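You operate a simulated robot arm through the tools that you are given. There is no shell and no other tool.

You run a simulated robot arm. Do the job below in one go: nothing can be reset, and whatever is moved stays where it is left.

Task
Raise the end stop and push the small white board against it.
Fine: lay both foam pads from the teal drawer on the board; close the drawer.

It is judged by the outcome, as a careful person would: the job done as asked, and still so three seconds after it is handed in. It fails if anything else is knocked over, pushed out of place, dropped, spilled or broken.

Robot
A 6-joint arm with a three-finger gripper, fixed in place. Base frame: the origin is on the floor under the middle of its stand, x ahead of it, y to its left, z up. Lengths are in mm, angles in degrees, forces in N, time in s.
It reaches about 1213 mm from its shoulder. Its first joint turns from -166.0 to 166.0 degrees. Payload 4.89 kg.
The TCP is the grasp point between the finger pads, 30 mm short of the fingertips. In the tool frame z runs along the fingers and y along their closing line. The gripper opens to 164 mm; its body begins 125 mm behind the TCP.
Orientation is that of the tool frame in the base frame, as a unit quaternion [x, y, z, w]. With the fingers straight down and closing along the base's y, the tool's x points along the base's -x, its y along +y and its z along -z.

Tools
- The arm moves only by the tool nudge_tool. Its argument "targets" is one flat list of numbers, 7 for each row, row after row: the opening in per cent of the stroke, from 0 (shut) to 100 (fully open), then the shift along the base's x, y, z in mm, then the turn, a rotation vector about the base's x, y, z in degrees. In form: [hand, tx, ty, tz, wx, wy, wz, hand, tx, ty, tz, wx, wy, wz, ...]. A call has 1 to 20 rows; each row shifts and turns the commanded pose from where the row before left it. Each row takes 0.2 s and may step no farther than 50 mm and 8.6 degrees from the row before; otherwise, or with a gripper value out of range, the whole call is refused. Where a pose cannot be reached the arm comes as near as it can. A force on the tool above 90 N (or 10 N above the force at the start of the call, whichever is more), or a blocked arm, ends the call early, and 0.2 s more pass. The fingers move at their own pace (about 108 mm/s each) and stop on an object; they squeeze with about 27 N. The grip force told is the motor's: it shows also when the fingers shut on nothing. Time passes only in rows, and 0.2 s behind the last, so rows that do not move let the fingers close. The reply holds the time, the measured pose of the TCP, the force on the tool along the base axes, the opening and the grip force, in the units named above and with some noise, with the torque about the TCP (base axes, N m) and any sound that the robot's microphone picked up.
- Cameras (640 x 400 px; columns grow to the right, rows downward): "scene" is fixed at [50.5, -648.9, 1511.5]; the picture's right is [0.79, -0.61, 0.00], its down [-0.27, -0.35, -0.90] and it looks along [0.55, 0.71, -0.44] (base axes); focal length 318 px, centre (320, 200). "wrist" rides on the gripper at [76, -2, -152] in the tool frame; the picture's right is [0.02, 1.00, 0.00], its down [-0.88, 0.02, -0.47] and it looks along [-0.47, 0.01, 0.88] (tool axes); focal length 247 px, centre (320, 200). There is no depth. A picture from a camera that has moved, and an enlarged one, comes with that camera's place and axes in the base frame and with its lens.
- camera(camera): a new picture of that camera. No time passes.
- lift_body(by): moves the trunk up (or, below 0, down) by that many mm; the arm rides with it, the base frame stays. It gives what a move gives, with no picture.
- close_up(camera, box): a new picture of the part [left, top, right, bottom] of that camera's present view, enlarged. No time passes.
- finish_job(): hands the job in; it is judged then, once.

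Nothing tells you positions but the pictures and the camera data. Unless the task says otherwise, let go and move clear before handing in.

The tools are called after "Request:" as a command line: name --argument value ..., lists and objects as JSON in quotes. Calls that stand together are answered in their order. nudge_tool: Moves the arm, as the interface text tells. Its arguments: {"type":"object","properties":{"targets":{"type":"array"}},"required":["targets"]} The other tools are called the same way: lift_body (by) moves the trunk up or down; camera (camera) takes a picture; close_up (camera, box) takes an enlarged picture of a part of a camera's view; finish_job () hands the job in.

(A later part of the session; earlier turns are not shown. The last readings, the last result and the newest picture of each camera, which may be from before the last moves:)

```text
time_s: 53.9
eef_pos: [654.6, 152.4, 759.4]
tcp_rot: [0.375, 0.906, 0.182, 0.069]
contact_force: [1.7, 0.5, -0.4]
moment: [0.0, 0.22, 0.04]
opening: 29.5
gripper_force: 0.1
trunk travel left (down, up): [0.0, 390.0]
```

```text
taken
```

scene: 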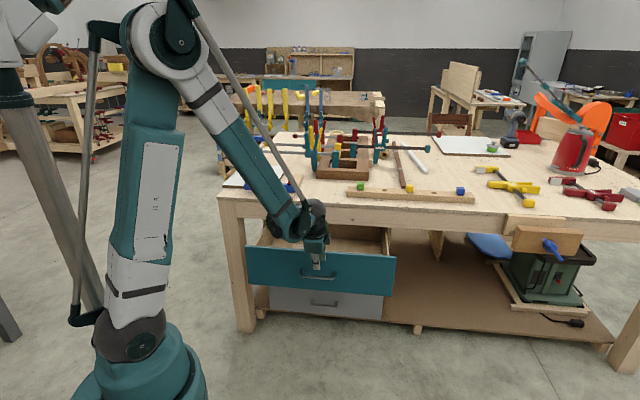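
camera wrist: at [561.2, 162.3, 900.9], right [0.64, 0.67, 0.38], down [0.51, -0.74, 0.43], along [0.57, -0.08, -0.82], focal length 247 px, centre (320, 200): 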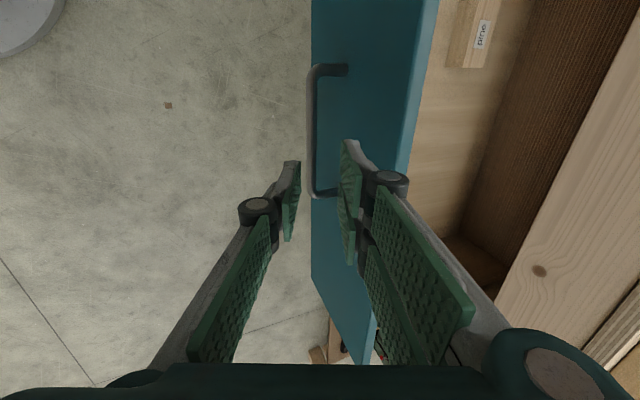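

The drawer is open about 265 mm and released. I'll go above it with the hand open and look inside.

Request:
nudge_tool --targets '[30, 0, 0, 48, -5.3, 5.3, 0, 60, 0, 10, 48, -5.3, 5.3, 0, 100, 0, 35, 35, -5.3, 5.3, 0, 100, 5, 45, 20, 0, 0, 0, 100, 5, 45, 20, 0, 0, 0, 100, 5, 30, 20, 0, 0, 0]'

Request:
camera --camera "wrist"

Request:
close_up --camera "scene" --box '[230, 200, 410, 320]'

```text
time_s: 55.3
eef_pos: [669.9, 316.3, 949.5]
tcp_rot: [0.384, 0.923, 0.003, -0.006]
contact_force: [0.8, -1.2, 0.1]
moment: [0.23, 0.01, -0.03]
opening: 164.1
gripper_force: 0.0
trunk travel left (down, up): [0.0, 390.0]
```

```text
taken
camera wrist: at [616.5, 368.8, 1103.6], right [0.69, 0.72, 0.0], down [0.64, -0.62, 0.46], along [0.33, -0.32, -0.89], focal length 247 px, centre (320, 200)
```

wrist: 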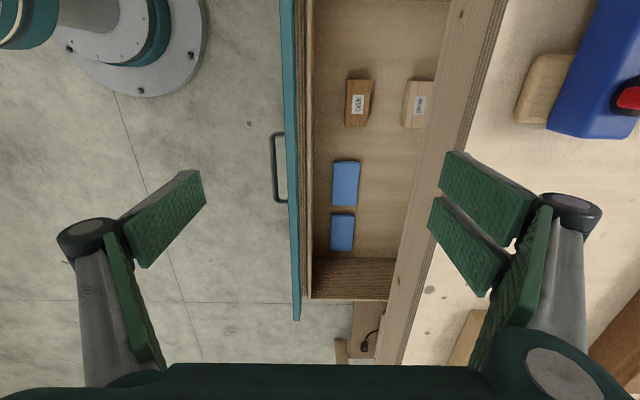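

```text
3.33 times, centred on (320, 260) of scene
camera zoom: at [50.5, -648.9, 1511.5], right [0.79, -0.61, 0.0], down [-0.27, -0.35, -0.9], along [0.55, 0.71, -0.44], focal length 1060 px, centre (320, 0)
```

zoom: 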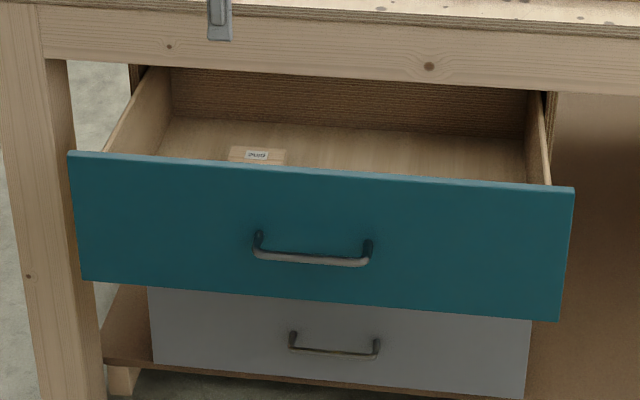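

Request:
close_up --camera "wrist" --box '[290, 60, 450, 270]'

Request:
close_up --camera "wrist" --box '[330, 60, 450, 140]'

Request:
close_up --camera "wrist" --box '[310, 145, 390, 265]'

```text
1.90 times, centred on (370, 165) of wrist
camera zoom: at [616.5, 368.8, 1103.6], right [0.69, 0.72, 0.0], down [0.64, -0.62, 0.46], along [0.33, -0.32, -0.89], focal length 470 px, centre (225, 267)
```

zoom: 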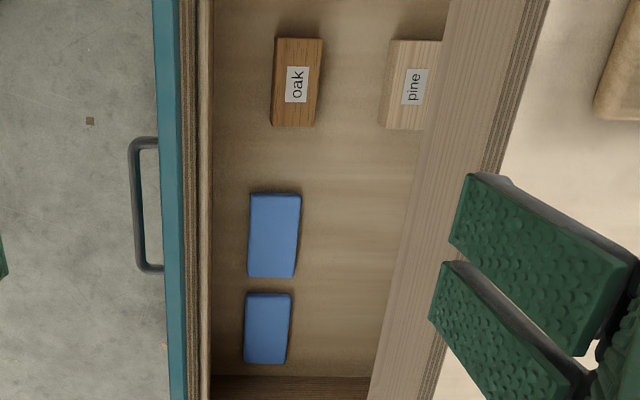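

```text
5.00 times, centred on (390, 100) of wrist
camera zoom: at [616.5, 368.8, 1103.6], right [0.69, 0.72, 0.0], down [0.64, -0.62, 0.46], along [0.33, -0.32, -0.89], focal length 1235 px, centre (-30, 700)
```

zoom: 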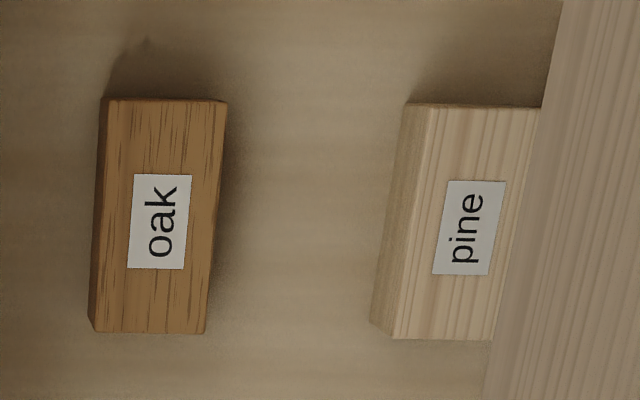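

```text
3.33 times, centred on (350, 205) of wrist
camera zoom: at [616.5, 368.8, 1103.6], right [0.69, 0.72, 0.0], down [0.64, -0.62, 0.46], along [0.33, -0.32, -0.89], focal length 823 px, centre (220, 183)
```

zoom: 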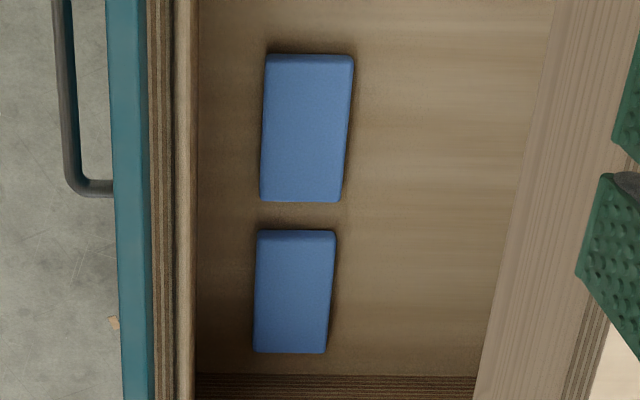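

The two blue foam pads lie near the drawer's front at about (a≈406 and 545 mm along the bench, 58×112 mm each), next to oak and pine blocks that must stay. To get the hand in upright without touching the bench edge I'll pull the drawer some 80 mm further, so I return to the handle.

Request:
nudge_tool --targets '[21, -5, -40, 0, 5.44, -5.44, 0, 21, -5, -40, 0, 5.44, -5.44, 0, 21, -5, -40, 0, 5.44, -5.44, 0, 21, -5, -41, -20, 0, 0, 0, 21, 0, 0, -47, 0, 0, 0, 21, 0, 0, -47, 0, 0, 0, 21, 0, 0, -47, 0, 0, 0, 21, 0, 0, -47, 0, 0, 0]'

Request:
camera --camera "wrist"

```text
time_s: 57.1
eef_pos: [648.3, 154.3, 742.3]
tcp_rot: [0.373, 0.906, 0.187, 0.071]
contact_force: [-2.9, 0.0, 0.6]
moment: [-0.02, -0.3, -0.08]
opening: 34.2
gripper_force: 0.0
trunk travel left (down, up): [0.0, 390.0]
```

```text
taken
camera wrist: at [552.9, 164.8, 882.0], right [0.64, 0.66, 0.39], down [0.51, -0.74, 0.43], along [0.58, -0.08, -0.81], focal length 247 px, centre (320, 200)
```

wrist: 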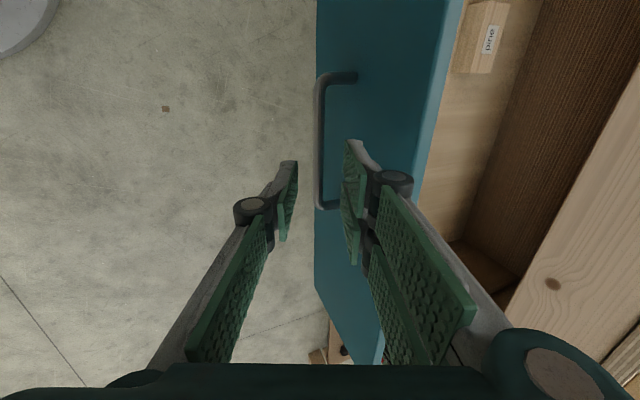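

Request:
nudge_tool --targets '[21, 6, 6.4, -20.7, 0, 0, 0, 21, 6, 6.4, -20.7, 0, 0, 0, 21, 6, 6.4, -20.7, 0, 0, 0]'

Request:
camera --camera "wrist"

```text
time_s: 57.9
eef_pos: [667.7, 175.8, 678.9]
tcp_rot: [0.375, 0.905, 0.187, 0.071]
contact_force: [-1.3, 0.0, -0.4]
moment: [0.0, -0.16, -0.03]
opening: 34.3
gripper_force: 0.0
trunk travel left (down, up): [0.0, 390.0]
```

```text
taken
camera wrist: at [571.6, 184.7, 819.9], right [0.64, 0.66, 0.39], down [0.51, -0.74, 0.43], along [0.58, -0.08, -0.81], focal length 247 px, centre (320, 200)
```

wrist: 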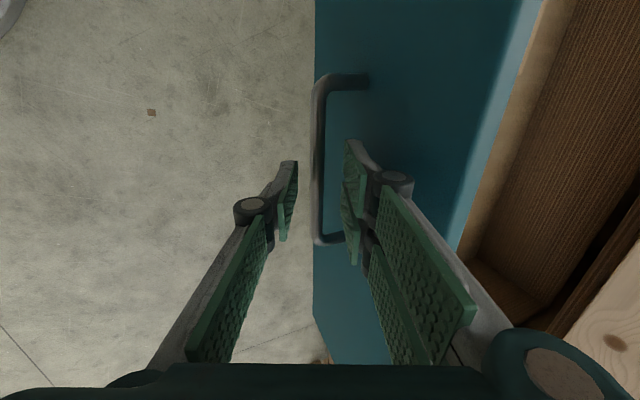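

Request:
nudge_tool --targets '[21, 6.5, 6.9, -22, 0, 0, 0, 21, 0, 0, 0, 0, 0, 0, 0, 0, 0, 0, 0, 0, 0, 0, 0, 0, 0, 0, 0, 0]'

Request:
camera --camera "wrist"

```text
time_s: 58.9
eef_pos: [674.1, 182.9, 656.2]
tcp_rot: [0.375, 0.905, 0.187, 0.07]
contact_force: [-1.0, 2.5, -13.4]
moment: [0.07, 0.23, -0.91]
opening: 11.2
gripper_force: 45.2
trunk travel left (down, up): [0.0, 390.0]
```

```text
taken
camera wrist: at [578.8, 191.8, 797.3], right [0.64, 0.66, 0.39], down [0.51, -0.74, 0.43], along [0.58, -0.08, -0.81], focal length 247 px, centre (320, 200)
```

wrist: 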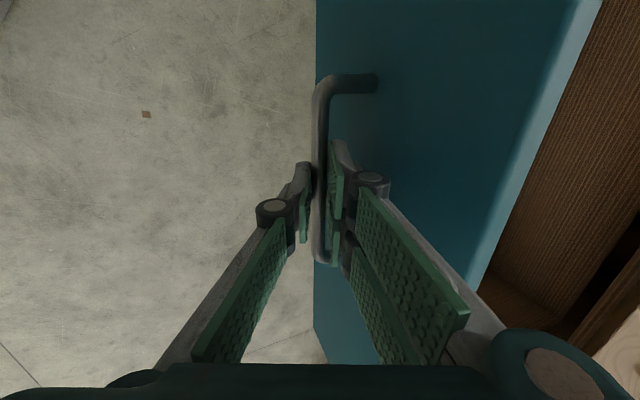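

Request:
nudge_tool --targets '[0, -6, -6, -0.5, 0, 0, 0, 0, -8.5, -8.5, 0, 0, 0, 0, 0, -8.5, -8.5, 0, 0, 0, 0, 0, -8.5, -8.5, 0, 0, 0, 0]'

```text
time_s: 59.9
eef_pos: [644.3, 151.6, 657.0]
tcp_rot: [0.375, 0.905, 0.188, 0.071]
contact_force: [17.9, 27.0, 0.0]
moment: [0.7, 0.07, -0.88]
opening: 11.1
gripper_force: 45.3
trunk travel left (down, up): [0.0, 390.0]
```

Request:
nudge_tool --targets '[0, -3, -3, 0, 0, 0, 0]'

Request:
camera --camera "scene"

```text
time_s: 60.4
eef_pos: [644.4, 151.6, 657.1]
tcp_rot: [0.374, 0.905, 0.191, 0.071]
contact_force: [11.2, 24.9, -12.0]
moment: [0.54, 0.15, -0.83]
opening: 11.2
gripper_force: 45.2
trunk travel left (down, up): [0.0, 390.0]
stopped in row 1: the force on the tool passed its limit at 92 N (the readings are from after the stop); the commanded pose is now the measured one
```

```text
taken
```

scene: 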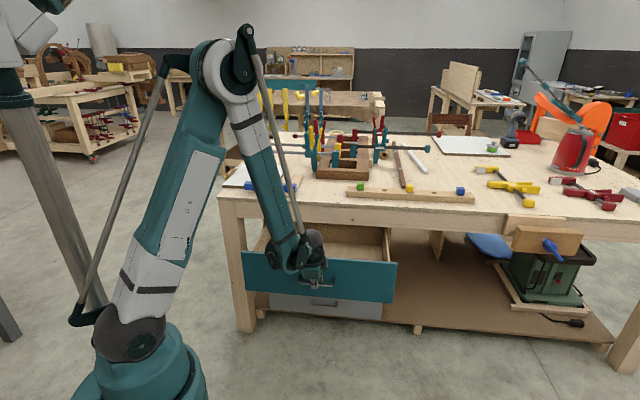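

The drawer has reached its end of travel (about 307 mm out). I'll let go and rise straight above the pads.

Request:
nudge_tool --targets '[10, 1, 1, 0, 0, 0, 0, 18, 0, 0, 0, 0, 0, 0, 20, 0, 0, 0, 0, 0, 0, 20, -2, -2, 10, 0, 0, 0, 20, -6, -6, 22, 0, 0, 0, 20, -8, -8, 30, 0, 0, 0, 20, -8, -8, 45, 0, 0, 0, 20, 0, 0, 48, 0, 0, 0, 40, 0, 0, 30, -5.44, 5.44, 0, 60, 0, 0, 30, -5.44, 5.44, 0, 60, 0, 0, 20, -5.44, 5.44, 0]'

Request:
camera --camera "wrist"

```text
time_s: 62.8
eef_pos: [619.2, 126.6, 891.9]
tcp_rot: [0.384, 0.923, 0.005, -0.006]
contact_force: [0.1, -0.6, -0.3]
moment: [0.09, -0.14, -0.02]
opening: 98.6
gripper_force: 0.0
trunk travel left (down, up): [0.0, 390.0]
```

```text
taken
camera wrist: at [566.1, 177.5, 1046.2], right [0.69, 0.72, 0.01], down [0.64, -0.62, 0.46], along [0.34, -0.32, -0.89], focal length 247 px, centre (320, 200)
```

wrist: 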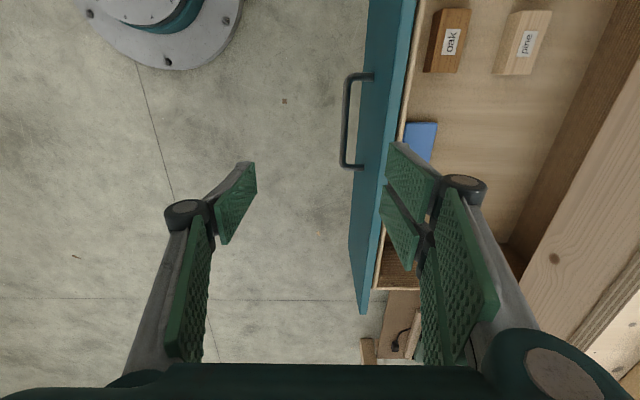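

Request:
nudge_tool --targets '[60, 42.6, 24.4, 0, 0, 0, 0, 60, 42.6, 24.4, 0, 0, 0, 0, 60, 42.6, 24.4, 0, 0, 0, 0, 60, 42.6, 24.4, 0, 0, 0, 0, 60, 0, 0, -20, 0, 0, 0]'

Request:
camera --camera "wrist"

Request:
camera --camera "scene"

```text
time_s: 64.0
eef_pos: [790.3, 225.0, 871.6]
tcp_rot: [0.383, 0.924, 0.006, -0.005]
contact_force: [-0.8, -1.7, 1.1]
moment: [0.09, -0.2, -0.01]
opening: 98.4
gripper_force: 0.1
trunk travel left (down, up): [0.0, 390.0]
```

```text
taken
camera wrist: at [736.6, 276.3, 1024.9], right [0.69, 0.72, 0.01], down [0.64, -0.62, 0.46], along [0.34, -0.32, -0.89], focal length 247 px, centre (320, 200)
```

wrist: 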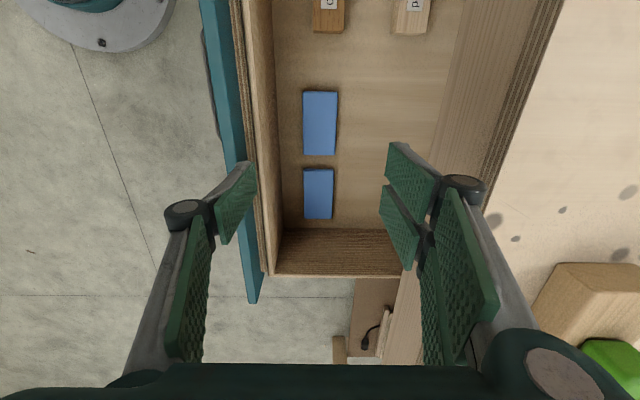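

```text
taken
```

scene: 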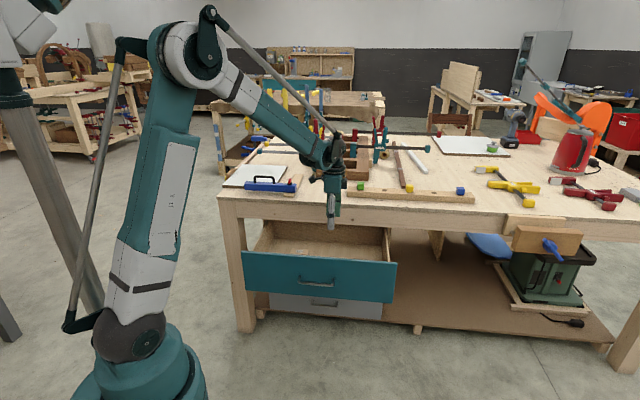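

Both pads are visible. I take pad 1 at (a=411, b=721) with its top at about z 555. I'll lower over it with the fingers set to about 70 mm, checking clearance to the drawer front on the way.

Request:
nudge_tool --targets '[43, 8, -5, -40, 0, 0, 0, 43, 0, 0, -45, 0, 0, 0, 43, 0, 0, -45, 0, 0, 0]'

Request:
camera --camera "wrist"

Request:
close_up --camera "scene" --box '[230, 180, 410, 310]'

```text
time_s: 64.8
eef_pos: [797.4, 219.1, 740.3]
tcp_rot: [0.383, 0.924, 0.006, -0.005]
contact_force: [-3.0, -0.4, 1.9]
moment: [0.04, -0.22, 0.0]
opening: 70.4
gripper_force: 0.0
trunk travel left (down, up): [0.0, 390.0]
```

```text
taken
camera wrist: at [743.5, 269.9, 894.0], right [0.69, 0.72, 0.01], down [0.64, -0.62, 0.46], along [0.34, -0.32, -0.89], focal length 247 px, centre (320, 200)
```

wrist: 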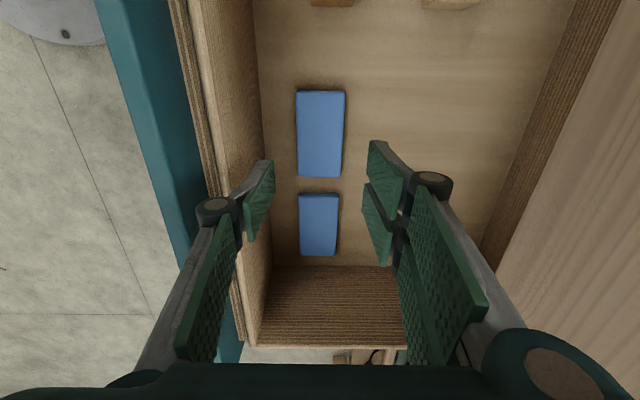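

```text
3.08 times, centred on (320, 245) of scene
camera zoom: at [50.5, -648.9, 1511.5], right [0.79, -0.61, 0.0], down [-0.27, -0.35, -0.9], along [0.55, 0.71, -0.44], focal length 978 px, centre (320, 62)
```

zoom: 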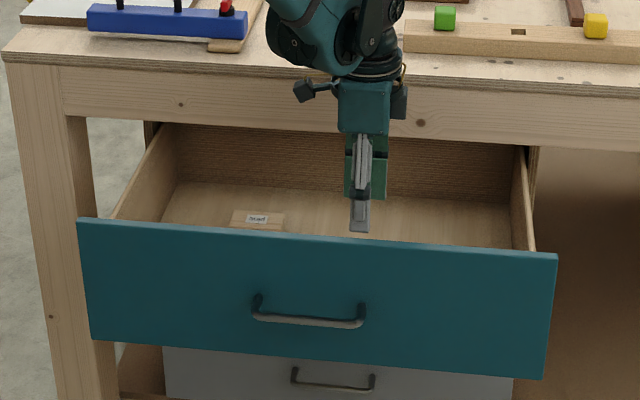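

Request:
nudge_tool --targets '[43, 3, -0.3, -45, 0, 0, 0, 43, 0, 0, -45, 0, 0, 0, 43, 0, 0, -40, 0, 0, 0]'

Request:
camera --camera "wrist"

Request:
close_up --camera "scene" --box '[230, 180, 410, 310]'

```text
time_s: 65.6
eef_pos: [802.3, 218.1, 610.9]
tcp_rot: [0.383, 0.924, 0.006, -0.005]
contact_force: [-0.6, -0.6, 1.3]
moment: [0.06, -0.21, 0.0]
opening: 70.7
gripper_force: 0.0
trunk travel left (down, up): [0.0, 390.0]
```

```text
taken
camera wrist: at [747.8, 269.5, 765.2], right [0.69, 0.72, 0.01], down [0.64, -0.62, 0.46], along [0.34, -0.32, -0.89], focal length 247 px, centre (320, 200)
```

wrist: 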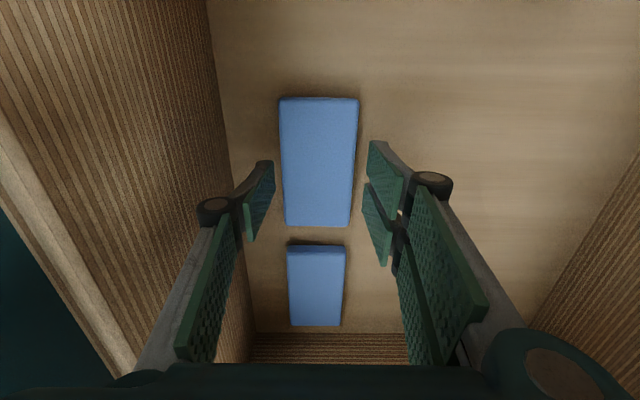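

```text
3.08 times, centred on (320, 245) of scene
camera zoom: at [50.5, -648.9, 1511.5], right [0.79, -0.61, 0.0], down [-0.27, -0.35, -0.9], along [0.55, 0.71, -0.44], focal length 978 px, centre (320, 62)
```

zoom: 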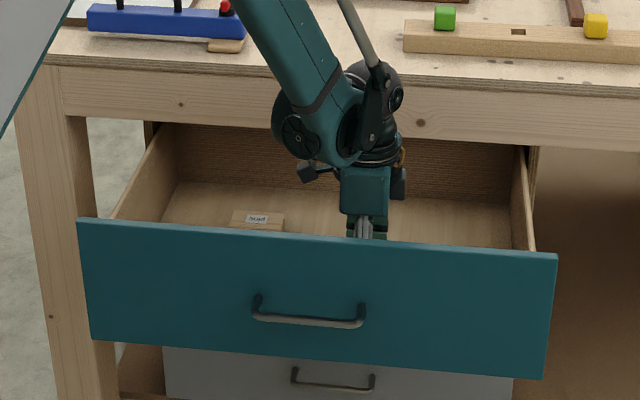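

Request:
nudge_tool --targets '[43, -2.5, 0.5, -12, 0, 0, 0, 43, 0, 0, -10, 0, 0, 0, 43, 0, 0, -5, 0, 0, 0]'

Request:
camera --camera "wrist"

```text
time_s: 66.4
eef_pos: [798.2, 219.8, 586.9]
tcp_rot: [0.383, 0.924, 0.005, -0.004]
contact_force: [3.6, -0.7, 44.3]
moment: [-0.19, -0.42, -0.02]
opening: 78.1
gripper_force: 14.2
trunk travel left (down, up): [0.0, 390.0]
```

```text
taken
camera wrist: at [745.0, 270.8, 740.4], right [0.69, 0.72, 0.01], down [0.64, -0.62, 0.46], along [0.34, -0.32, -0.89], focal length 247 px, centre (320, 200)
```

wrist: 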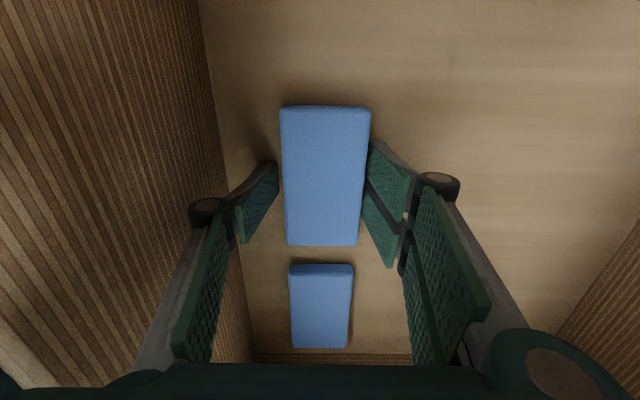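

The fingertips have touched the drawer floor (z≈557) on either side of the pad. I'll rise a few mm and close.

Request:
nudge_tool --targets '[46, 0, 0, 6, 0, 0, 0, 40, 0, 0, 0, 0, 0, 0]'

Request:
nudge_tool --targets '[30, 0, 0, 0, 0, 0, 0, 20, 0, 0, 0, 0, 0, 0, 0, 0, 0, 0, 0, 0, 0, 0, 0, 0, 0, 0, 0, 0]'

Request:
camera --camera "wrist"

```text
time_s: 67.0
eef_pos: [798.4, 220.6, 591.0]
tcp_rot: [0.385, 0.923, 0.007, -0.005]
contact_force: [0.5, -0.8, 0.7]
moment: [0.0, 0.04, 0.0]
opening: 65.6
gripper_force: 0.1
trunk travel left (down, up): [0.0, 390.0]
```

```text
time_s: 68.0
eef_pos: [799.8, 218.9, 591.0]
tcp_rot: [0.383, 0.924, 0.006, -0.005]
contact_force: [0.2, 0.5, 0.0]
moment: [0.0, 0.01, 0.03]
opening: 58.5
gripper_force: 27.5
trunk travel left (down, up): [0.0, 390.0]
```

```text
taken
camera wrist: at [745.2, 270.9, 745.1], right [0.69, 0.72, 0.01], down [0.64, -0.62, 0.46], along [0.34, -0.32, -0.89], focal length 247 px, centre (320, 200)
```

wrist: 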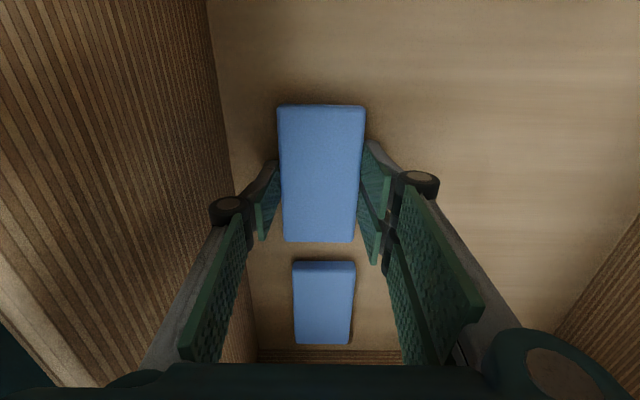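

Request:
nudge_tool --targets '[0, 0, 0, 10, 0, 0, 0, 0, 0, 0, 20, 0, 0, 0, 0, 0, 0, 30, 0, 0, 0, 0, 0, 0, 35, 0, 0, 0]'

Request:
camera --camera "wrist"

```text
time_s: 69.0
eef_pos: [799.4, 221.3, 687.2]
tcp_rot: [0.383, 0.924, 0.005, -0.005]
contact_force: [2.0, 0.5, -1.3]
moment: [-0.05, 0.19, 0.03]
opening: 58.4
gripper_force: 26.9
trunk travel left (down, up): [0.0, 390.0]
```

```text
taken
camera wrist: at [745.8, 271.4, 840.2], right [0.69, 0.72, 0.01], down [0.64, -0.62, 0.46], along [0.34, -0.32, -0.89], focal length 247 px, centre (320, 200)
```

wrist: 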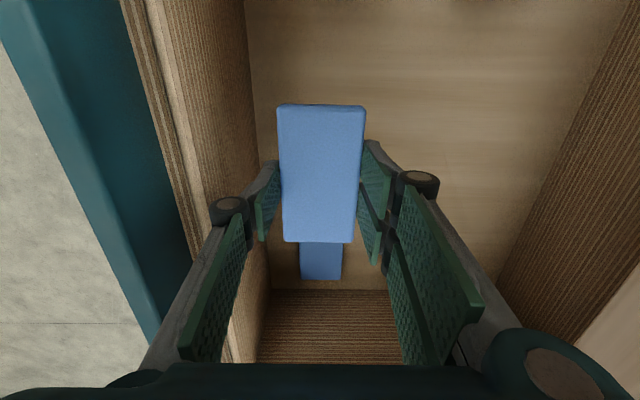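

The pad is held firmly. I'll lift it clear and carry it over the bench to the board.

Request:
nudge_tool --targets '[0, 0, 0, 45, 0, 0, 0, 0, 0, 0, 45, 0, 0, 0, 0, 0, 0, 45, 0, 0, 0, 0, 0, 0, 45, 0, 0, 0, 0, 0, 0, 45, 0, 0, 0, 0, 0, 0, 45, 0, 0, 0, 0, 0, 0, 45, 0, 0, 0, 0, 0, 0, 45, 0, 0, 0, 0, 0, 0, 30, 0, 0, 0]'

Request:
nudge_tool --targets '[0, -9.8, 44.4, 0, 0, 0, 0, 0, -9.8, 44.4, 0, 0, 0, 0, 0, -9.8, 44.4, 0, 0, 0, 0, 0, -9.8, 44.4, 0, 0, 0, 0, 0, -9.8, 44.4, 0, 0, 0, 0, 0, -9.8, 44.4, 0, 0, 0, 0, 0, -9.8, 44.4, 0, 0, 0, 0, 0, -9.8, 44.4, 0, 0, 0, 0, 0, -9.8, 44.4, 0, 0, 0, 0, 0, -9.8, 44.4, 0, 0, 0, 0, 0, -9.8, 44.4, 0, 0, 0, 0, 0, -9.8, 44.4, 0, 0, 0, 0, 0, -9.8, 44.4, 0, 0, 0, 0]'

Request:
camera --camera "wrist"

Request:
camera --camera "scene"

```text
time_s: 71.0
eef_pos: [799.8, 220.2, 1076.3]
tcp_rot: [0.383, 0.924, 0.005, -0.005]
contact_force: [0.2, 0.4, -0.3]
moment: [-0.03, 0.16, 0.03]
opening: 58.5
gripper_force: 27.4
trunk travel left (down, up): [0.0, 390.0]
```

```text
time_s: 73.8
eef_pos: [670.9, 796.2, 1075.6]
tcp_rot: [0.386, 0.923, 0.007, -0.006]
contact_force: [0.0, -1.6, 1.8]
moment: [0.36, 0.08, 0.02]
opening: 58.3
gripper_force: 26.4
trunk travel left (down, up): [0.0, 390.0]
```

```text
taken
camera wrist: at [617.7, 847.5, 1230.5], right [0.69, 0.72, 0.01], down [0.64, -0.62, 0.46], along [0.34, -0.32, -0.89], focal length 247 px, centre (320, 200)
```

wrist: 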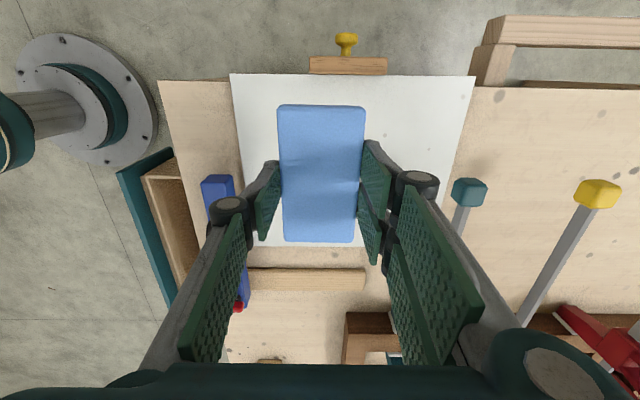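

```text
taken
```

scene: 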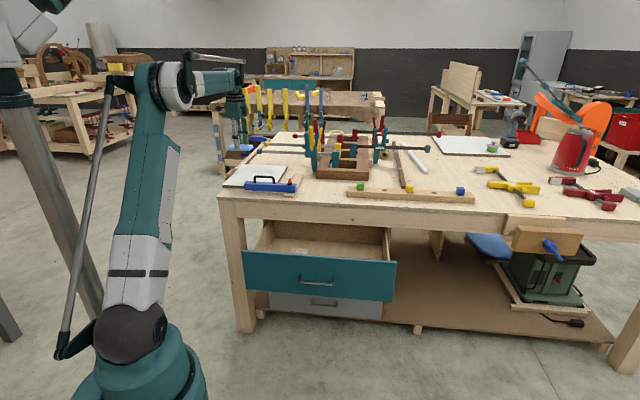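

I'm above the board with the pad; the stop is seen touching the board's edge. I'll lower the pad onto the left part of the board.

Request:
nudge_tool --targets '[0, 0, 0, -40, 0, 0, 0, 0, 0, 0, -40, 0, 0, 0, 0, 0, 0, -35, 0, 0, 0, 0, 0, 0, -20, 0, 0, 0, 0, 0, 0, -6, 0, 0, 0]'

Request:
nudge_tool --targets '[0, 0, 0, -2, 0, 0, 0, 0, 0, 0, -2, 0, 0, 0]'

Request:
camera --camera "wrist"

Request:
close_up --camera "scene" --box '[200, 120, 320, 205]'

```text
time_s: 75.0
eef_pos: [670.7, 798.0, 934.8]
tcp_rot: [0.383, 0.924, 0.007, -0.006]
contact_force: [-0.3, -0.5, -0.6]
moment: [-0.01, -0.05, 0.0]
opening: 58.4
gripper_force: 26.8
trunk travel left (down, up): [0.0, 390.0]
```

```text
time_s: 75.6
eef_pos: [670.9, 797.9, 931.0]
tcp_rot: [0.383, 0.924, 0.006, -0.006]
contact_force: [1.0, -0.2, -0.4]
moment: [-0.03, 0.01, 0.0]
opening: 58.5
gripper_force: 26.6
trunk travel left (down, up): [0.0, 390.0]
```

```text
taken
camera wrist: at [617.7, 848.9, 1084.5], right [0.69, 0.72, 0.01], down [0.64, -0.62, 0.46], along [0.34, -0.32, -0.89], focal length 247 px, centre (320, 200)
```

wrist: 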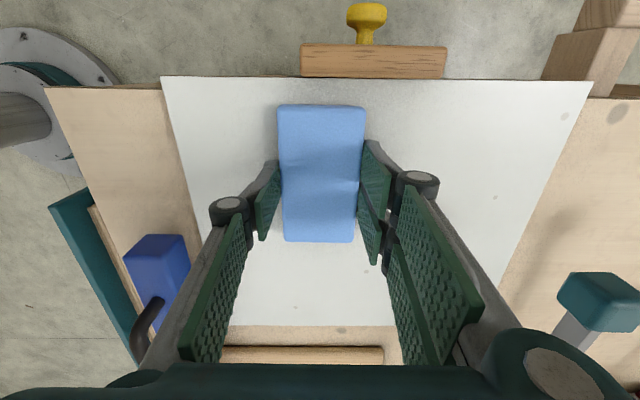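

```text
4.71 times, centred on (260, 162) of scene
camera zoom: at [50.5, -648.9, 1511.5], right [0.79, -0.61, 0.0], down [-0.27, -0.35, -0.9], along [0.55, 0.71, -0.44], focal length 1496 px, centre (602, 376)
```

zoom: 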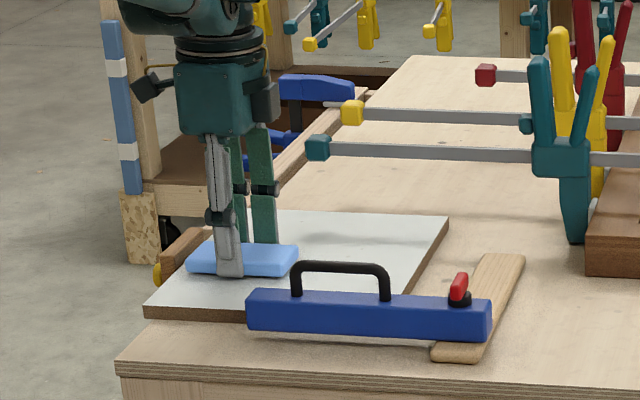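

Request:
nudge_tool --targets '[0, 0, 0, -1.5, 0, 0, 0, 0, 0, 0, -1.5, 0, 0, 0]'

Request:
close_up --camera "scene" --box '[220, 150, 290, 205]'

```text
time_s: 76.2
eef_pos: [671.2, 797.8, 928.7]
tcp_rot: [0.384, 0.923, 0.006, -0.005]
contact_force: [0.0, -0.6, -0.2]
moment: [0.02, 0.0, 0.01]
opening: 58.4
gripper_force: 27.0
trunk travel left (down, up): [0.0, 390.0]
```

```text
7.27 times, centred on (255, 178) of scene
camera zoom: at [50.5, -648.9, 1511.5], right [0.79, -0.61, 0.0], down [-0.27, -0.35, -0.9], along [0.55, 0.71, -0.44], focal length 2312 px, centre (793, 364)
```

zoom: 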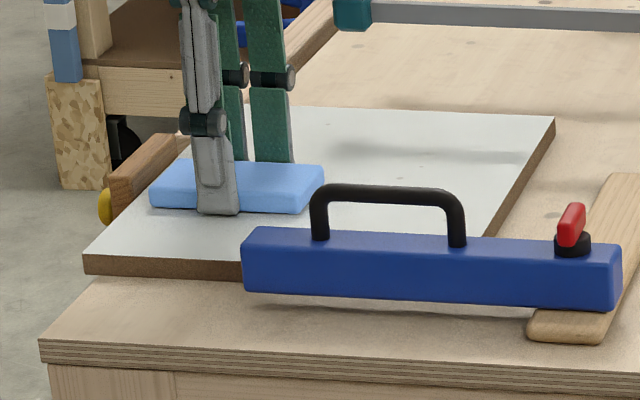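

Request:
nudge_tool --targets '[0, 0, 0, -1.5, 0, 0, 0]'

Request:
nudge_tool --targets '[0, 0, 0, -1.5, 0, 0, 0]'

```text
time_s: 76.6
eef_pos: [672.2, 797.1, 926.6]
tcp_rot: [0.383, 0.924, 0.007, -0.005]
contact_force: [1.5, 1.3, 6.5]
moment: [-0.07, 0.03, 0.03]
opening: 58.3
gripper_force: 27.3
trunk travel left (down, up): [0.0, 390.0]
```

```text
time_s: 77.0
eef_pos: [671.0, 797.7, 926.0]
tcp_rot: [0.384, 0.923, 0.006, -0.005]
contact_force: [3.9, 4.2, 21.3]
moment: [-0.02, 0.01, 0.02]
opening: 58.5
gripper_force: 26.9
trunk travel left (down, up): [0.0, 390.0]
```

Contact. I'll ease off slightly and open the fingers.

Request:
nudge_tool --targets '[0, 0, 0, 1, 0, 0, 0, 38, 0, 0, 0, 0, 0, 0, 44, 0, 0, 0, 0, 0, 0, 46, 0, 0, 5, 0, 0, 0, 46, 0, 0, 20, 0, 0, 0, 46, 0, 0, 40, 0, 0, 0, 46, 0, 0, 45, 0, 0, 0, 46, 0, 0, 45, 0, 0, 0]'

Request:
camera --camera "wrist"

Request:
close_up --camera "scene" --box '[210, 145, 310, 205]'

```text
time_s: 78.8
eef_pos: [670.7, 798.0, 1081.6]
tcp_rot: [0.384, 0.923, 0.005, -0.005]
contact_force: [0.1, -0.1, -1.6]
moment: [-0.14, 0.15, -0.01]
opening: 75.3
gripper_force: 0.0
trunk travel left (down, up): [0.0, 390.0]
```

```text
taken
camera wrist: at [617.8, 848.8, 1234.4], right [0.69, 0.72, 0.01], down [0.64, -0.62, 0.46], along [0.34, -0.32, -0.89], focal length 247 px, centre (320, 200)
```

wrist: 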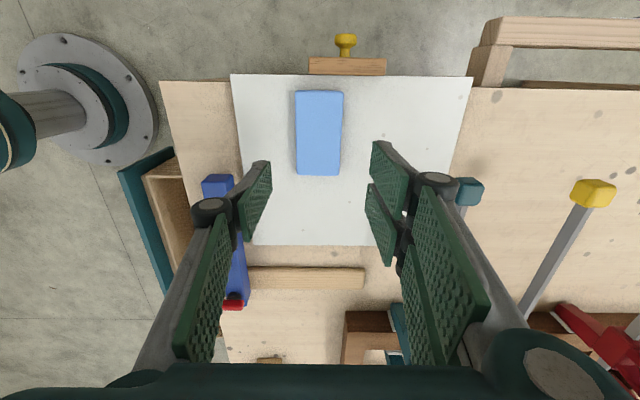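

```text
6.40 times, centred on (260, 175) of scene
camera zoom: at [50.5, -648.9, 1511.5], right [0.79, -0.61, 0.0], down [-0.27, -0.35, -0.9], along [0.55, 0.71, -0.44], focal length 2035 px, centre (704, 360)
```

zoom: 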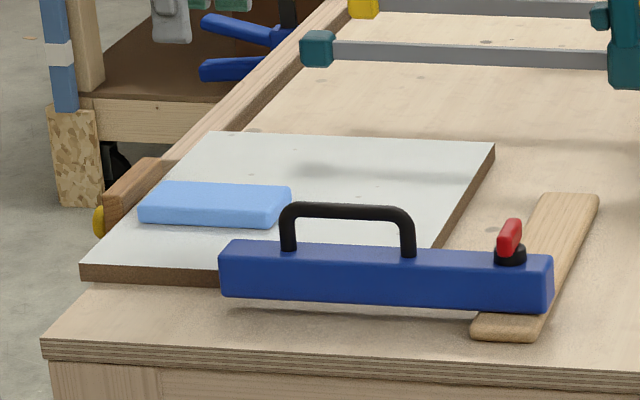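

Pad 1 lies flat on the board, and the board and stop are unchanged. Now back for pad 2 at (a=558, b=720).

Request:
nudge_tool --targets '[46, 14.6, -42.7, 0, 0, 0, 0, 46, 14.6, -42.7, 0, 0, 0, 0, 46, 14.6, -42.7, 0, 0, 0, 0, 46, 14.6, -42.7, 0, 0, 0, 0, 46, 14.6, -42.7, 0, 0, 0, 0, 46, 14.6, -42.7, 0, 0, 0, 0, 46, 14.6, -42.7, 0, 0, 0, 0, 46, 14.6, -42.7, 0, 0, 0, 0, 46, 14.6, -42.7, 0, 0, 0, 0, 46, 14.6, -42.7, 0, 0, 0, 0, 46, 14.6, -42.7, 0, 0, 0, 0, 46, 14.6, -42.7, 0, 0, 0, 0, 46, 14.6, -42.7, 0, 0, 0, 0, 46, 14.6, -42.7, 0, 0, 0, 0, 46, 14.6, -42.7, 0, 0, 0, 0, 46, 14.6, -42.7, 0, 0, 0, 0]'

Request:
nudge_tool --targets '[43, 0, 0, -45, 0, 0, 0, 43, 0, 0, -45, 0, 0, 0, 43, 0, 0, -45, 0, 0, 0, 43, 0, 0, -45, 0, 0, 0, 43, 0, 0, -45, 0, 0, 0, 43, 0, 0, -45, 0, 0, 0, 43, 0, 0, -45, 0, 0, 0]'

Request:
camera --camera "wrist"

Request:
camera --camera "scene"

```text
time_s: 82.2
eef_pos: [904.6, 116.3, 1082.1]
tcp_rot: [0.383, 0.924, 0.005, -0.004]
contact_force: [-1.7, 2.8, 0.1]
moment: [-0.28, -0.1, -0.04]
opening: 75.4
gripper_force: 0.1
trunk travel left (down, up): [0.0, 390.0]
```

```text
time_s: 83.8
eef_pos: [904.1, 114.7, 767.4]
tcp_rot: [0.384, 0.923, 0.006, -0.005]
contact_force: [-1.0, 0.3, 2.2]
moment: [0.0, -0.23, 0.02]
opening: 70.3
gripper_force: 0.1
trunk travel left (down, up): [0.0, 390.0]
```

```text
taken
camera wrist: at [850.1, 165.1, 920.3], right [0.69, 0.72, 0.01], down [0.64, -0.62, 0.46], along [0.34, -0.32, -0.89], focal length 247 px, centre (320, 200)
```

wrist: 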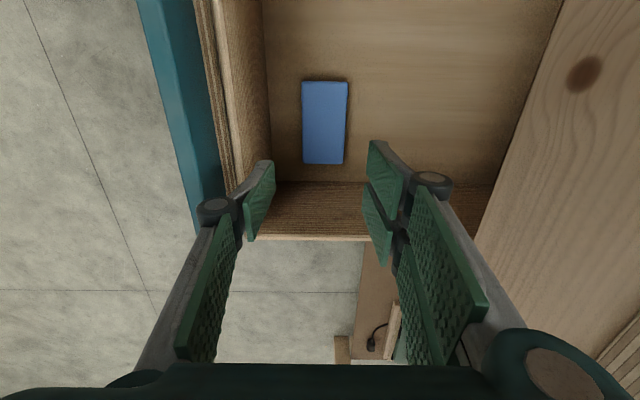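

```text
taken
```

scene: 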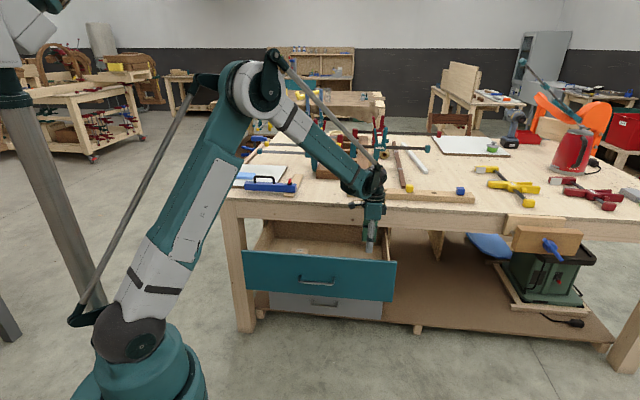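

Request:
nudge_tool --targets '[43, -3.5, 7.8, -40, 0, 0, 0, 43, 0, 0, -45, 0, 0, 0, 43, 0, 0, -45, 0, 0, 0, 43, 0, 0, -20, 0, 0, 0]'

Request:
camera --camera "wrist"

```text
time_s: 84.8
eef_pos: [901.0, 120.9, 615.9]
tcp_rot: [0.384, 0.923, 0.006, -0.005]
contact_force: [-1.1, 0.0, 0.9]
moment: [0.02, -0.17, 0.0]
opening: 70.5
gripper_force: 0.1
trunk travel left (down, up): [0.0, 390.0]
```

```text
taken
camera wrist: at [847.3, 172.3, 769.5], right [0.69, 0.72, 0.01], down [0.64, -0.62, 0.46], along [0.34, -0.32, -0.89], focal length 247 px, centre (320, 200)
```

wrist: 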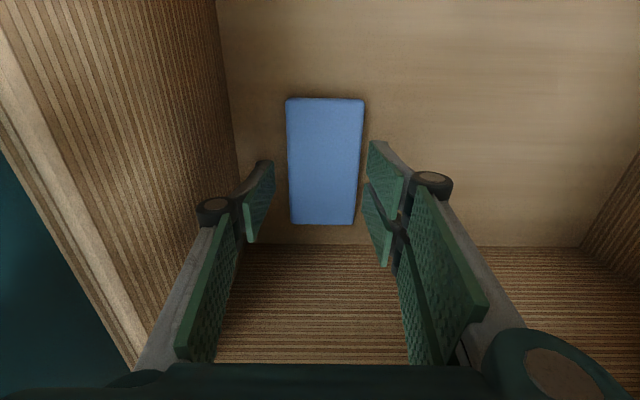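

Request:
nudge_tool --targets '[43, 0.7, 3.5, -8, 0, 0, 0, 43, 0, 0, -8, 0, 0, 0, 43, 0, 0, -6, 0, 0, 0, 43, 0, 0, -2.5, 0, 0, 0]'

Request:
camera --camera "wrist"

```text
time_s: 85.8
eef_pos: [903.5, 123.7, 591.2]
tcp_rot: [0.383, 0.924, 0.006, -0.005]
contact_force: [-0.1, 0.1, 1.0]
moment: [-0.02, -0.02, 0.01]
opening: 70.5
gripper_force: 0.0
trunk travel left (down, up): [0.0, 390.0]
```

```text
taken
camera wrist: at [848.4, 176.1, 744.9], right [0.69, 0.72, 0.01], down [0.64, -0.62, 0.46], along [0.34, -0.32, -0.89], focal length 247 px, centre (320, 200)
```

wrist: 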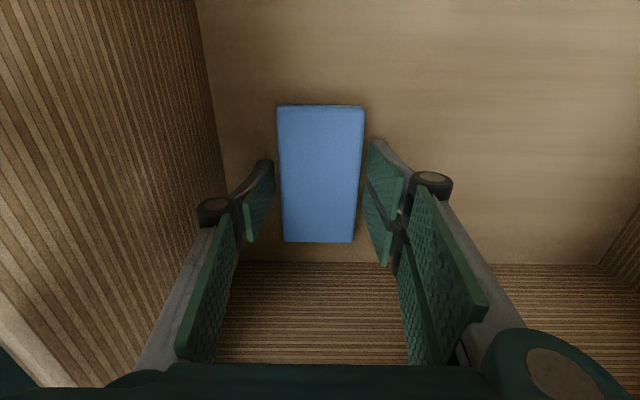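

Centred between the fingers at the same height as before. Closing and lifting.

Request:
nudge_tool --targets '[38, 0, 0, 0, 0, 0, 0, 20, 0, 0, 0, 0, 0, 0, 0, 0, 0, 0, 0, 0, 0, 0, 0, 0, 0, 0, 0, 0, 0, 0, 0, 10, 0, 0, 0, 0, 0, 0, 20, 0, 0, 0, 0, 0, 0, 30, 0, 0, 0]'

Request:
camera --camera "wrist"

```text
time_s: 87.4
eef_pos: [901.4, 125.3, 652.3]
tcp_rot: [0.384, 0.923, 0.005, -0.006]
contact_force: [0.7, -0.3, -1.0]
moment: [0.0, 0.09, -0.05]
opening: 58.7
gripper_force: 27.3
trunk travel left (down, up): [0.0, 390.0]
```

```text
taken
camera wrist: at [848.1, 176.3, 805.3], right [0.69, 0.72, 0.01], down [0.64, -0.62, 0.46], along [0.34, -0.32, -0.89], focal length 247 px, centre (320, 200)
```

wrist: 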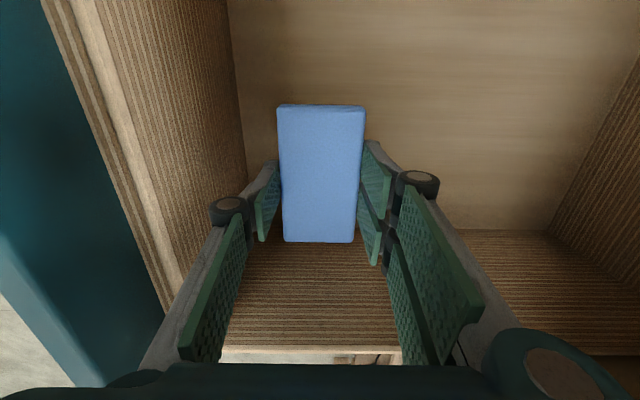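

Request:
nudge_tool --targets '[0, 0, 0, 43, 0, 0, 0, 0, 0, 0, 43, 0, 0, 0, 0, 0, 0, 43, 0, 0, 0, 0, 0, 0, 43, 0, 0, 0, 0, 0, 0, 43, 0, 0, 0, 0, 0, 0, 43, 0, 0, 0, 0, 0, 0, 43, 0, 0, 0, 0, 0, 0, 43, 0, 0, 0, 0, 0, 0, 43, 0, 0, 0, 0, 0, 0, 43, 0, 0, 0]'

Request:
nudge_tool --targets '[0, -10.87, 44.7, 0, 0, 0, 0, 0, -10.87, 44.7, 0, 0, 0, 0, 0, -10.87, 44.7, 0, 0, 0, 0, 0, -10.87, 44.7, 0, 0, 0, 0, 0, -10.87, 44.7, 0, 0, 0, 0, 0, -10.87, 44.7, 0, 0, 0, 0, 0, -10.87, 44.7, 0, 0, 0, 0, 0, -10.87, 44.7, 0, 0, 0, 0, 0, -10.87, 44.7, 0, 0, 0, 0, 0, -10.87, 44.7, 0, 0, 0, 0, 0, -10.87, 44.7, 0, 0, 0, 0, 0, -10.87, 44.7, 0, 0, 0, 0, 0, -10.87, 44.7, 0, 0, 0, 0]'

Request:
camera --camera "wrist"

Request:
camera --camera "scene"

```text
time_s: 89.6
eef_pos: [902.9, 126.5, 1082.3]
tcp_rot: [0.384, 0.923, 0.005, -0.005]
contact_force: [1.0, -0.1, -1.1]
moment: [-0.04, 0.17, 0.01]
opening: 58.4
gripper_force: 27.0
trunk travel left (down, up): [0.0, 390.0]
```

```text
time_s: 92.4
eef_pos: [761.0, 704.2, 1083.4]
tcp_rot: [0.384, 0.923, 0.006, -0.005]
contact_force: [0.9, -2.2, 0.6]
moment: [0.4, 0.07, -0.02]
opening: 58.6
gripper_force: 26.4
trunk travel left (down, up): [0.0, 390.0]
```

```text
taken
camera wrist: at [706.8, 755.9, 1237.0], right [0.69, 0.72, 0.01], down [0.64, -0.62, 0.46], along [0.34, -0.32, -0.89], focal length 247 px, centre (320, 200)
```

wrist: 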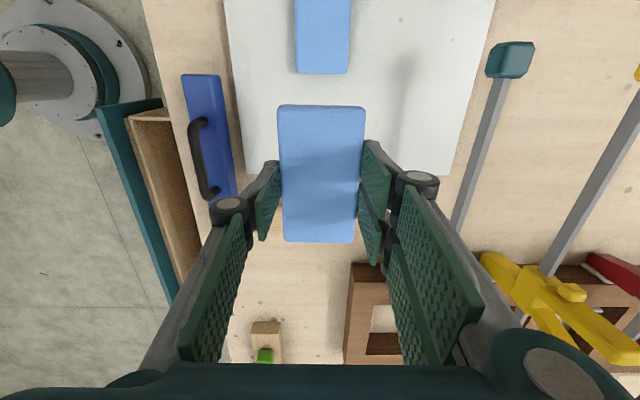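

```text
taken
```

scene: 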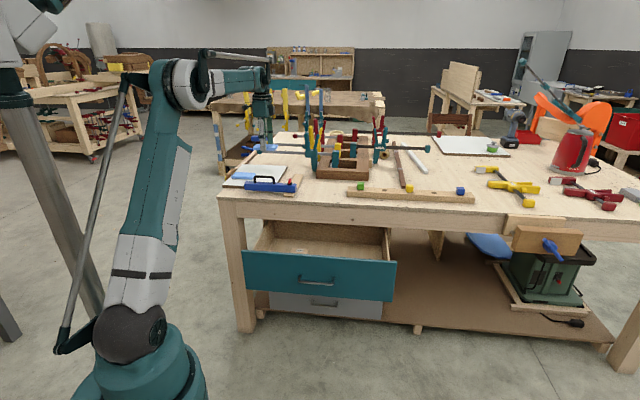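

Request:
nudge_tool --targets '[0, -2.1, 2.1, -40, 0, 0, 0, 0, 0, 0, -40, 0, 0, 0, 0, 0, 0, -40, 0, 0, 0, 0, 0, 0, -20, 0, 0, 0, 0, 0, 0, -10, 0, 0, 0]'

Request:
camera --camera "wrist"

Request:
close_up --camera "scene" --box '[210, 140, 310, 205]'

```text
time_s: 93.6
eef_pos: [758.0, 709.2, 932.1]
tcp_rot: [0.384, 0.923, 0.006, -0.005]
contact_force: [-0.4, -0.3, -0.9]
moment: [0.0, -0.05, -0.01]
opening: 58.8
gripper_force: 27.1
trunk travel left (down, up): [0.0, 390.0]
```

```text
taken
camera wrist: at [704.8, 760.1, 1085.0], right [0.69, 0.72, 0.01], down [0.64, -0.62, 0.46], along [0.34, -0.32, -0.89], focal length 247 px, centre (320, 200)
```

wrist: 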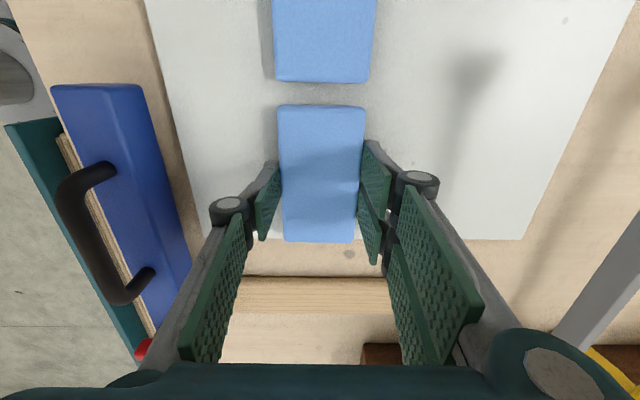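

```text
6.15 times, centred on (260, 172) of scene
camera zoom: at [50.5, -648.9, 1511.5], right [0.79, -0.61, 0.0], down [-0.27, -0.35, -0.9], along [0.55, 0.71, -0.44], focal length 1956 px, centre (689, 369)
```

zoom: 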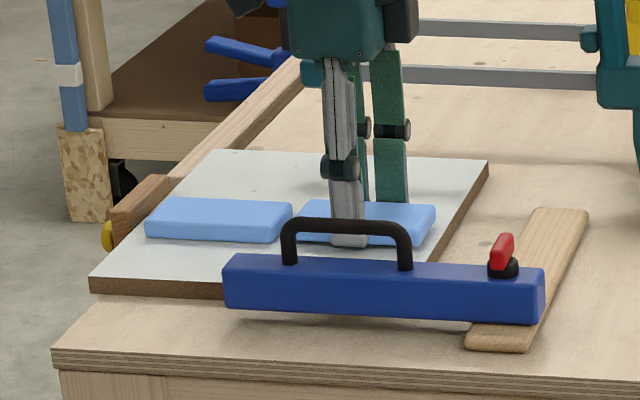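

Request:
nudge_tool --targets '[0, 0, 0, -2, 0, 0, 0, 0, 0, 0, -2, 0, 0, 0, 0, 0, 0, -1.2, 0, 0, 0]'

Request:
nudge_tool --targets '[0, 0, 0, -1.2, 0, 0, 0]'

```text
time_s: 94.4
eef_pos: [758.4, 709.4, 927.5]
tcp_rot: [0.383, 0.924, 0.006, -0.005]
contact_force: [2.7, 2.0, 10.2]
moment: [-0.03, -0.06, -0.02]
opening: 58.6
gripper_force: 26.9
trunk travel left (down, up): [0.0, 390.0]
```

```text
time_s: 94.8
eef_pos: [757.8, 708.2, 927.8]
tcp_rot: [0.384, 0.923, 0.006, -0.005]
contact_force: [4.9, 4.5, 25.4]
moment: [0.05, -0.04, -0.01]
opening: 58.6
gripper_force: 26.7
trunk travel left (down, up): [0.0, 390.0]
```

Request:
nudge_tool --targets '[0, 0, 0, 1.6, 0, 0, 0, 38, 0, 0, 0, 0, 0, 0, 44, 0, 0, 0, 0, 0, 0, 46, 0, 0, 5, 0, 0, 0, 46, 0, 0, 20, 0, 0, 0, 46, 0, 0, 40, 0, 0, 0, 46, 0, 0, 45, 0, 0, 0, 46, 0, 0, 45, 0, 0, 0]'

Request:
camera --camera "wrist"

Request:
close_up --camera "scene" --box '[210, 140, 310, 205]'

```text
time_s: 96.6
eef_pos: [758.8, 709.5, 1082.2]
tcp_rot: [0.383, 0.924, 0.004, -0.006]
contact_force: [0.6, 0.3, 0.2]
moment: [-0.15, 0.11, 0.0]
opening: 75.4
gripper_force: 0.2
trunk travel left (down, up): [0.0, 390.0]
```

```text
taken
camera wrist: at [705.3, 760.2, 1235.4], right [0.69, 0.72, 0.01], down [0.64, -0.62, 0.46], along [0.34, -0.32, -0.89], focal length 247 px, centre (320, 200)
```

wrist: 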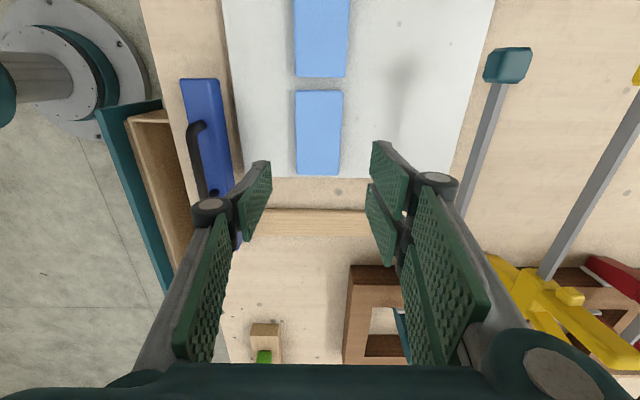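

```text
6.15 times, centred on (260, 172) of scene
camera zoom: at [50.5, -648.9, 1511.5], right [0.79, -0.61, 0.0], down [-0.27, -0.35, -0.9], along [0.55, 0.71, -0.44], focal length 1956 px, centre (689, 369)
```

zoom: 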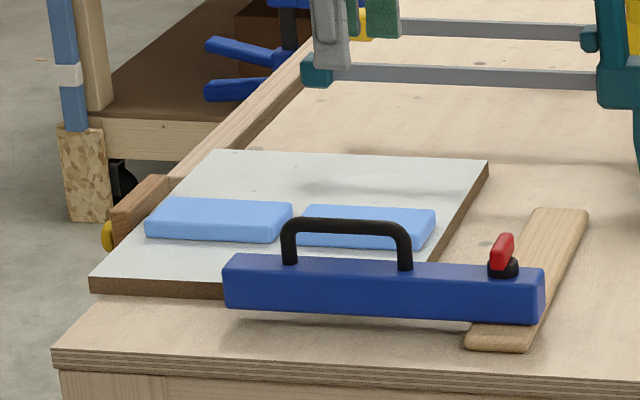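

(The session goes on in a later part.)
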